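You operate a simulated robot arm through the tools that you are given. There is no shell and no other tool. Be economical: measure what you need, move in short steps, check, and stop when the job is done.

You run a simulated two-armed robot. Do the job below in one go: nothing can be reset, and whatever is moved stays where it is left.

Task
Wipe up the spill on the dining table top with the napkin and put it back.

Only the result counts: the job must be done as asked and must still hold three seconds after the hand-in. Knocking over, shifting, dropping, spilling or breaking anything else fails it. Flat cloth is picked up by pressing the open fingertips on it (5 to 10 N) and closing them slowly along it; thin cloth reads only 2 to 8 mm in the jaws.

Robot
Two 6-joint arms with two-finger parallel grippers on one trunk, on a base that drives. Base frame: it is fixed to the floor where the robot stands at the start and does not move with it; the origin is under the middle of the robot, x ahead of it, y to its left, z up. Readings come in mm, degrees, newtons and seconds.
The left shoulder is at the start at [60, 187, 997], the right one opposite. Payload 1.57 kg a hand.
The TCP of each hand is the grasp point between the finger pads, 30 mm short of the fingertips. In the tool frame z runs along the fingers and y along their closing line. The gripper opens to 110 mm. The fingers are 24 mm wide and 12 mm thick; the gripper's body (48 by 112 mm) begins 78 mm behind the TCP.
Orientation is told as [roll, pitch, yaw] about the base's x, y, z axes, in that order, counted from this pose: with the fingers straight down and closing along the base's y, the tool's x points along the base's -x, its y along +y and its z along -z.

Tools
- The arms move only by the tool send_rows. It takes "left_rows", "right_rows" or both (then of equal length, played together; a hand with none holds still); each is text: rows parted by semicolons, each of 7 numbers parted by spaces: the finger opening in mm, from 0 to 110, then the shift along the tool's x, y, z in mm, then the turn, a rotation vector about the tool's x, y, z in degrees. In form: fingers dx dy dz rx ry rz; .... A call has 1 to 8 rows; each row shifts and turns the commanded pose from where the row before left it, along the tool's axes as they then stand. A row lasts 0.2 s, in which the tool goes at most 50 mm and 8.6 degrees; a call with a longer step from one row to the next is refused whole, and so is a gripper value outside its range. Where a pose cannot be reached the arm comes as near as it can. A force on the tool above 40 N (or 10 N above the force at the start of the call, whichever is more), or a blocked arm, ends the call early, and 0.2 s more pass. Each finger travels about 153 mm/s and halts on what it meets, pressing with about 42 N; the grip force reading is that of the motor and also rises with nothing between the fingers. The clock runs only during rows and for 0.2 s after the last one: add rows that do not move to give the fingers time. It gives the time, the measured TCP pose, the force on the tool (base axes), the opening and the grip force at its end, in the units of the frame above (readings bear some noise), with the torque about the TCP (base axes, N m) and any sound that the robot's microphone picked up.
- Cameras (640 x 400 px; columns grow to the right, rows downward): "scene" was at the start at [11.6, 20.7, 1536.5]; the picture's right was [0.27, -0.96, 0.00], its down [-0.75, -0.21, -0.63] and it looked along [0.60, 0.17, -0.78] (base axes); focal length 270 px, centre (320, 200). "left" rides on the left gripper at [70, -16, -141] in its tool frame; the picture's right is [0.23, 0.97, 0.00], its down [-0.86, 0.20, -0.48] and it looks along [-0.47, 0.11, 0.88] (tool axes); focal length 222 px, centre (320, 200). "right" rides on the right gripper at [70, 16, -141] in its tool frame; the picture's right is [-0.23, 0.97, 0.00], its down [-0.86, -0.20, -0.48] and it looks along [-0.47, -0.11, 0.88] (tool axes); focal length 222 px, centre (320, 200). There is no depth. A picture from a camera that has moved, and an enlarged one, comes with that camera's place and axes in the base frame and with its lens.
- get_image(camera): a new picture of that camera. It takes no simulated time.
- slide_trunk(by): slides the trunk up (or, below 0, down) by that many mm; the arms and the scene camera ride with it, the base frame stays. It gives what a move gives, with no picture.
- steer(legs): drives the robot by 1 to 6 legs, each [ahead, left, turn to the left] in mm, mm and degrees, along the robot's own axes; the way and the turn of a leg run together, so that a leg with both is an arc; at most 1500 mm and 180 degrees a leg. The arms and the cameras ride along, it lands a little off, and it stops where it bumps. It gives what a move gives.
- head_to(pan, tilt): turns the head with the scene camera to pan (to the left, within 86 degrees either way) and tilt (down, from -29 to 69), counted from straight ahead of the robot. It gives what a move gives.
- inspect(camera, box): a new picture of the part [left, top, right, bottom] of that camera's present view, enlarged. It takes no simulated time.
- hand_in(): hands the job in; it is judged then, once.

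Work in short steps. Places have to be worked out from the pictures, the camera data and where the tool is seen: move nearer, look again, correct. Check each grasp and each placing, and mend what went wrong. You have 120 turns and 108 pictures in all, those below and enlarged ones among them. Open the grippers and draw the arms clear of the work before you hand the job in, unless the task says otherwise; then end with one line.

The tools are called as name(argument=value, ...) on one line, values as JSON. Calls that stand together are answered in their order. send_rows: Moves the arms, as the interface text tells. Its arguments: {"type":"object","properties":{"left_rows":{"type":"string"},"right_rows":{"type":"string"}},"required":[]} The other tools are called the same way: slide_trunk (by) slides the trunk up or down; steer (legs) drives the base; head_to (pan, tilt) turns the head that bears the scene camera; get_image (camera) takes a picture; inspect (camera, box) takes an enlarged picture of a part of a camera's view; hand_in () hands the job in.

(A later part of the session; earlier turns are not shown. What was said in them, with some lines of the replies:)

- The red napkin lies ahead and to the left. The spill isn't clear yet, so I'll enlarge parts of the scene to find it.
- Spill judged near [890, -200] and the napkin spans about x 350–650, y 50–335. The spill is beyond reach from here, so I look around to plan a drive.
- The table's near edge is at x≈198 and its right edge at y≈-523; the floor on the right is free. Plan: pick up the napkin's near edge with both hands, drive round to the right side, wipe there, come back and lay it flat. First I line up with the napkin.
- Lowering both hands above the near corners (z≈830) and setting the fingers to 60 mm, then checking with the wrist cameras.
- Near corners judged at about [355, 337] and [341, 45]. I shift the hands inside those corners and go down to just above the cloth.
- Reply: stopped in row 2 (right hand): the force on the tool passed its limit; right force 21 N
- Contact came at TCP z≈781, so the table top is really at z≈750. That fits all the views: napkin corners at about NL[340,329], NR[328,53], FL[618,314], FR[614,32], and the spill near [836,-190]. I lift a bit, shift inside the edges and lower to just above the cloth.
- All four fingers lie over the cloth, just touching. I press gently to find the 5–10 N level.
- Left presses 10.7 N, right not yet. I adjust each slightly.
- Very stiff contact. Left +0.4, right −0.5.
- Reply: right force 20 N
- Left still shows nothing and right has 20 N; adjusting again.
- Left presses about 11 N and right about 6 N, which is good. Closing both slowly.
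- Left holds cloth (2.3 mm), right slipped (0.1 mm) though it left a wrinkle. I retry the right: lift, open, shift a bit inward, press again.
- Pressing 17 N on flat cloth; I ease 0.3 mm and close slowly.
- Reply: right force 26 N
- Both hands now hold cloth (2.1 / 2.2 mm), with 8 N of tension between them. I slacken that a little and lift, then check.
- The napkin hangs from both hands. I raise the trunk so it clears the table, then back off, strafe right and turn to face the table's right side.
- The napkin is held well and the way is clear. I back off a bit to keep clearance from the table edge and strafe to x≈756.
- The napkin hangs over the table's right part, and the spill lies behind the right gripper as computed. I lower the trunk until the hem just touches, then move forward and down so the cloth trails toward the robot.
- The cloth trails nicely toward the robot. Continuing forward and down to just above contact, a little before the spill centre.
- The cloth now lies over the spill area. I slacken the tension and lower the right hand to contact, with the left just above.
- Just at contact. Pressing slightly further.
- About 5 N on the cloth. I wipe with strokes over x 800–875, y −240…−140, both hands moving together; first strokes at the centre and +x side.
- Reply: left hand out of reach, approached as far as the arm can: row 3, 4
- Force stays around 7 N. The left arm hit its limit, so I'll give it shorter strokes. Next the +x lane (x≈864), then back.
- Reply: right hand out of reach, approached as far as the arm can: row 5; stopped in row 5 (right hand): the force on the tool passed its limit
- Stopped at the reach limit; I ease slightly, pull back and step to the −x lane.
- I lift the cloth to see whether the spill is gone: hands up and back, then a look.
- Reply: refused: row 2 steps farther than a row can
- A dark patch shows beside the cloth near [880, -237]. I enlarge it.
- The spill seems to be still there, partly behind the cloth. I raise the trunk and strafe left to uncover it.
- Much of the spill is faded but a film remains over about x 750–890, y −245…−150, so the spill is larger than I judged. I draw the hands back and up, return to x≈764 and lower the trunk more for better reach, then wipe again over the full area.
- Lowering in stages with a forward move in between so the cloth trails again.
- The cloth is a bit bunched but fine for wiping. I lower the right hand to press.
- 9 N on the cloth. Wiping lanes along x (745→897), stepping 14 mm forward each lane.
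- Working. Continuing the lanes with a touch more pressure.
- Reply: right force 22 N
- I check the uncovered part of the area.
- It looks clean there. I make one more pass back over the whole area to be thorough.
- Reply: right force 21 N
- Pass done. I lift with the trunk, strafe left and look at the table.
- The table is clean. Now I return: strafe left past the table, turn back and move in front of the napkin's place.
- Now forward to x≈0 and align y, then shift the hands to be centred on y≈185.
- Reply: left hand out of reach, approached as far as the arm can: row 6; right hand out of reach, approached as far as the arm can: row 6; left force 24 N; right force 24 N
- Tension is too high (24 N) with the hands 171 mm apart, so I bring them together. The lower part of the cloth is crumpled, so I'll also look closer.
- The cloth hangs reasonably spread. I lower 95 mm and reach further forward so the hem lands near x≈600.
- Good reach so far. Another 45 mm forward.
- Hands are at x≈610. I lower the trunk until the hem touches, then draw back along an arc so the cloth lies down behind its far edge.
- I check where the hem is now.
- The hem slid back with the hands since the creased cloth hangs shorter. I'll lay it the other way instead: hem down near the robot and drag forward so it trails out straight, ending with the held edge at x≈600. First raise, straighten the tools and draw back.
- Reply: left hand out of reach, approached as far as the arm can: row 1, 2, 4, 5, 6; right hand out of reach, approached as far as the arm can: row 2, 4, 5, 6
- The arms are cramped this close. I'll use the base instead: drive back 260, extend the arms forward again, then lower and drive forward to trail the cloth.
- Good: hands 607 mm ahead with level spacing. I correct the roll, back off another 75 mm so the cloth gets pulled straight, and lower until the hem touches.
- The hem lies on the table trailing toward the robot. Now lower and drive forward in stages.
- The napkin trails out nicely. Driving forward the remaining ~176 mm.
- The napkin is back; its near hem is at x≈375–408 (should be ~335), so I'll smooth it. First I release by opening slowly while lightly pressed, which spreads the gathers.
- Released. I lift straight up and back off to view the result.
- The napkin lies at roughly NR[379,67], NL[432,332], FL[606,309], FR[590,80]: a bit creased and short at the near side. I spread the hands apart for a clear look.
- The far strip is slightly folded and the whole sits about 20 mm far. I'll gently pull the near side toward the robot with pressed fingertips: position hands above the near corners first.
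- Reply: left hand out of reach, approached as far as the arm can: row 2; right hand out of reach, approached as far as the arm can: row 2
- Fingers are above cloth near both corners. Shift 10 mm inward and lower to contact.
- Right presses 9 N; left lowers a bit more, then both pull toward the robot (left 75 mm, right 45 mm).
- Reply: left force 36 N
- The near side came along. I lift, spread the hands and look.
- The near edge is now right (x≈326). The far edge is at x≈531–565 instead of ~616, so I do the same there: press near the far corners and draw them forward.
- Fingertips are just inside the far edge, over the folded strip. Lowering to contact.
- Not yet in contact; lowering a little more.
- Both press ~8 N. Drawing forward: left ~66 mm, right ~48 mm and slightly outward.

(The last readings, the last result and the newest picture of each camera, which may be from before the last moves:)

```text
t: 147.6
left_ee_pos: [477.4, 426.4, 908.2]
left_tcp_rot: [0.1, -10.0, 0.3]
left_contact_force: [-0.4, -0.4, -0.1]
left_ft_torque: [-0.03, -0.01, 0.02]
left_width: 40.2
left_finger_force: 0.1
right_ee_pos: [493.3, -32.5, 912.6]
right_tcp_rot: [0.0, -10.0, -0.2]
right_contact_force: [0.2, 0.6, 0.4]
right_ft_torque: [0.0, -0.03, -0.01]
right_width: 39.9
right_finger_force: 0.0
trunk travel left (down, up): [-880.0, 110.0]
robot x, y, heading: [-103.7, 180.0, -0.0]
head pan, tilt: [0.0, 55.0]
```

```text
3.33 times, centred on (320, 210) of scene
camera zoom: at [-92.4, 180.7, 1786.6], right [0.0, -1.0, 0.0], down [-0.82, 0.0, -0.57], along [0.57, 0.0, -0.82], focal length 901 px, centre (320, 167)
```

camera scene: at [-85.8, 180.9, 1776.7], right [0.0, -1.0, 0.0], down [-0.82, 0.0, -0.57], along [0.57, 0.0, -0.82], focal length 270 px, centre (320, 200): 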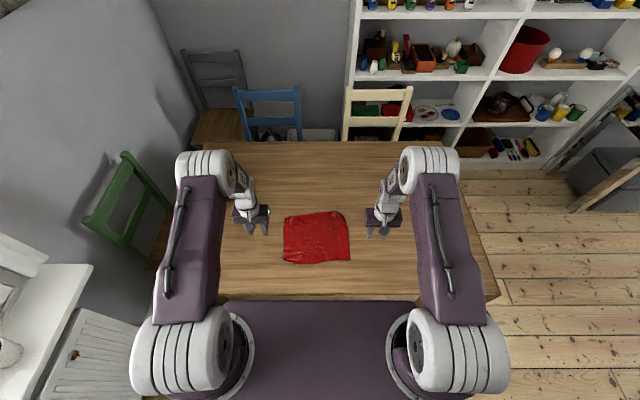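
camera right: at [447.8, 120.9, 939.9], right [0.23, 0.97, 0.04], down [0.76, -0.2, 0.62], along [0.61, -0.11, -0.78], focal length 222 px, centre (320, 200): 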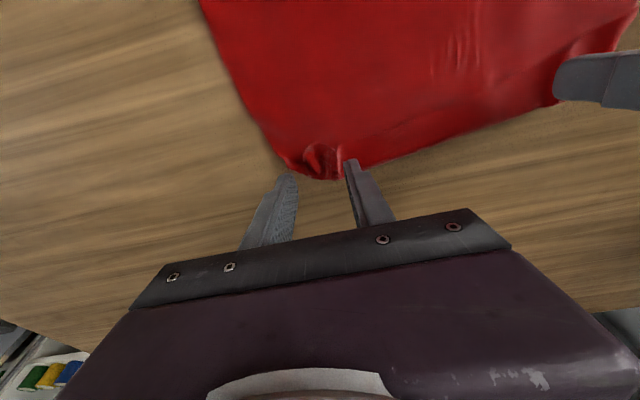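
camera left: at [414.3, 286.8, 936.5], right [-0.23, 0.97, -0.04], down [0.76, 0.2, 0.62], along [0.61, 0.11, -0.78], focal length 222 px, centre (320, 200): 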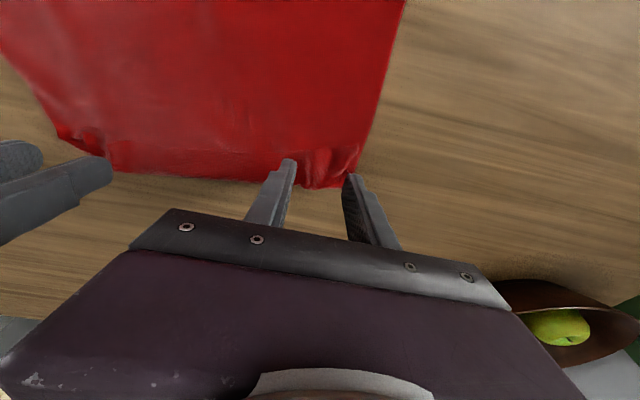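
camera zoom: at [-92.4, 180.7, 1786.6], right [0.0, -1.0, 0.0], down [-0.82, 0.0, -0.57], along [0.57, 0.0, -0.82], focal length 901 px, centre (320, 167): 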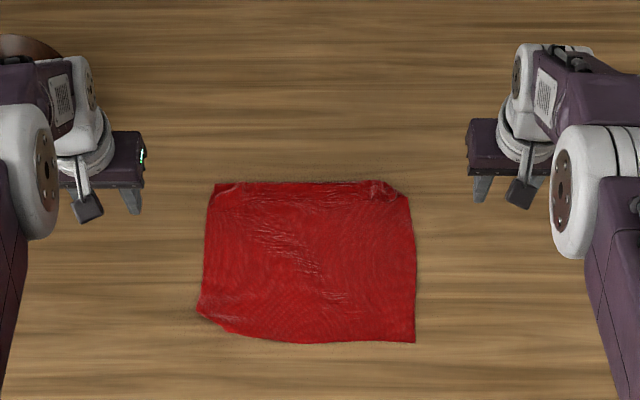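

The napkin now lies flat with its centre at about [482, 198], within ~15 mm of the original [475, 182] — good. I open the grippers, back off, and do a last check of table and spill area.

send_rows(left_rows="70 0 0 -30 0 0 0;110 0 0 -30 0 0 0;110 0 0 0 0 0 0", right_rows="70 0 0 -30 0 0 0;110 0 0 -30 0 0 0;110 0 0 0 0 0 0")

steer(legs=[[-250, 0, 0]])

head_to(pan=-10, tilt=40)

get_image(camera="scene")

inspect(camera="scene", box=[220, 160, 460, 310])

```text
t: 148.4
left_ee_pos: [467.5, 425.7, 969.8]
left_tcp_rot: [0.2, -9.9, 0.3]
left_contact_force: [-0.2, 0.1, 0.1]
left_ft_torque: [0.0, 0.01, 0.0]
left_width: 109.8
left_finger_force: 0.0
right_ee_pos: [483.9, -32.5, 972.2]
right_tcp_rot: [0.0, -9.9, -0.2]
right_contact_force: [-0.1, -0.1, -0.6]
right_ft_torque: [0.04, 0.03, -0.01]
right_width: 110.0
right_finger_force: 0.1
trunk travel left (down, up): [-880.0, 110.0]
robot x, y, heading: [-105.3, 177.2, 0.4]
head pan, tilt: [0.0, 55.0]
```

```text
t: 150.3
left_ee_pos: [217.0, 424.9, 968.6]
left_tcp_rot: [0.1, -9.9, 0.1]
left_contact_force: [-0.6, 0.3, 0.0]
left_ft_torque: [0.0, 0.05, -0.01]
left_width: 109.6
left_finger_force: 0.0
right_ee_pos: [232.6, -33.8, 971.8]
right_tcp_rot: [0.0, -9.9, -0.2]
right_contact_force: [1.4, -0.8, -0.8]
right_ft_torque: [0.02, 0.02, 0.0]
right_width: 110.2
right_finger_force: 0.0
trunk travel left (down, up): [-880.0, 110.0]
robot x, y, heading: [-355.2, 180.4, 0.2]
head pan, tilt: [0.0, 55.0]
```

```text
t: 151.0
left_ee_pos: [214.9, 424.8, 971.5]
left_tcp_rot: [0.1, -9.9, 0.1]
left_contact_force: [0.0, -0.2, 0.2]
left_ft_torque: [0.01, -0.05, 0.0]
left_width: 110.0
left_finger_force: 0.0
right_ee_pos: [230.6, -32.4, 972.5]
right_tcp_rot: [0.0, -9.9, -0.2]
right_contact_force: [0.2, 0.3, 0.0]
right_ft_torque: [0.0, -0.01, 0.02]
right_width: 109.8
right_finger_force: 0.0
trunk travel left (down, up): [-880.0, 110.0]
robot x, y, heading: [-355.0, 179.8, 0.1]
head pan, tilt: [-10.0, 40.0]
```

```text
27 pictures are left
camera scene: at [-335.2, 165.5, 1807.3], right [-0.17, -0.99, 0.0], down [-0.63, 0.11, -0.77], along [0.75, -0.13, -0.64], focal length 270 px, centre (320, 200)
```

scene: 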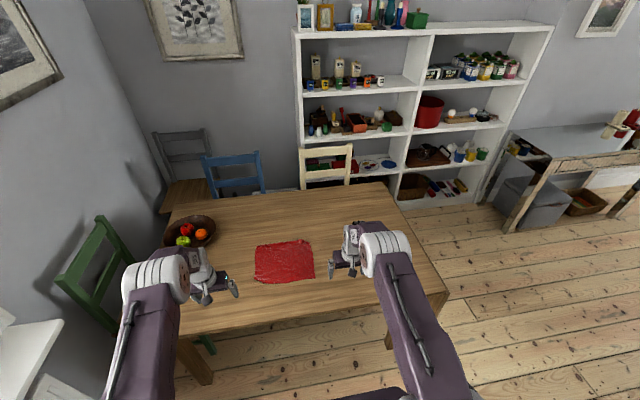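

```text
2.67 times, centred on (340, 235) of scene
camera zoom: at [-335.2, 165.5, 1807.3], right [-0.17, -0.99, 0.0], down [-0.63, 0.11, -0.77], along [0.75, -0.13, -0.64], focal length 721 px, centre (267, 107)
```

zoom: 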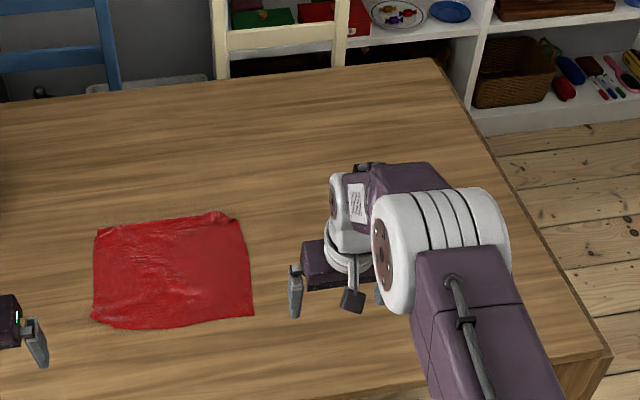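

The spill spot shows clean wood, the napkin is back in its place, and the hands are open and clear. Handing in.

hand_in()

```text
The job is handed in.
```

The spill is wiped up, with only clean wood visible where it was. The napkin is back about 15 mm from its original spot, slightly creased and with its near and far edges swapped.
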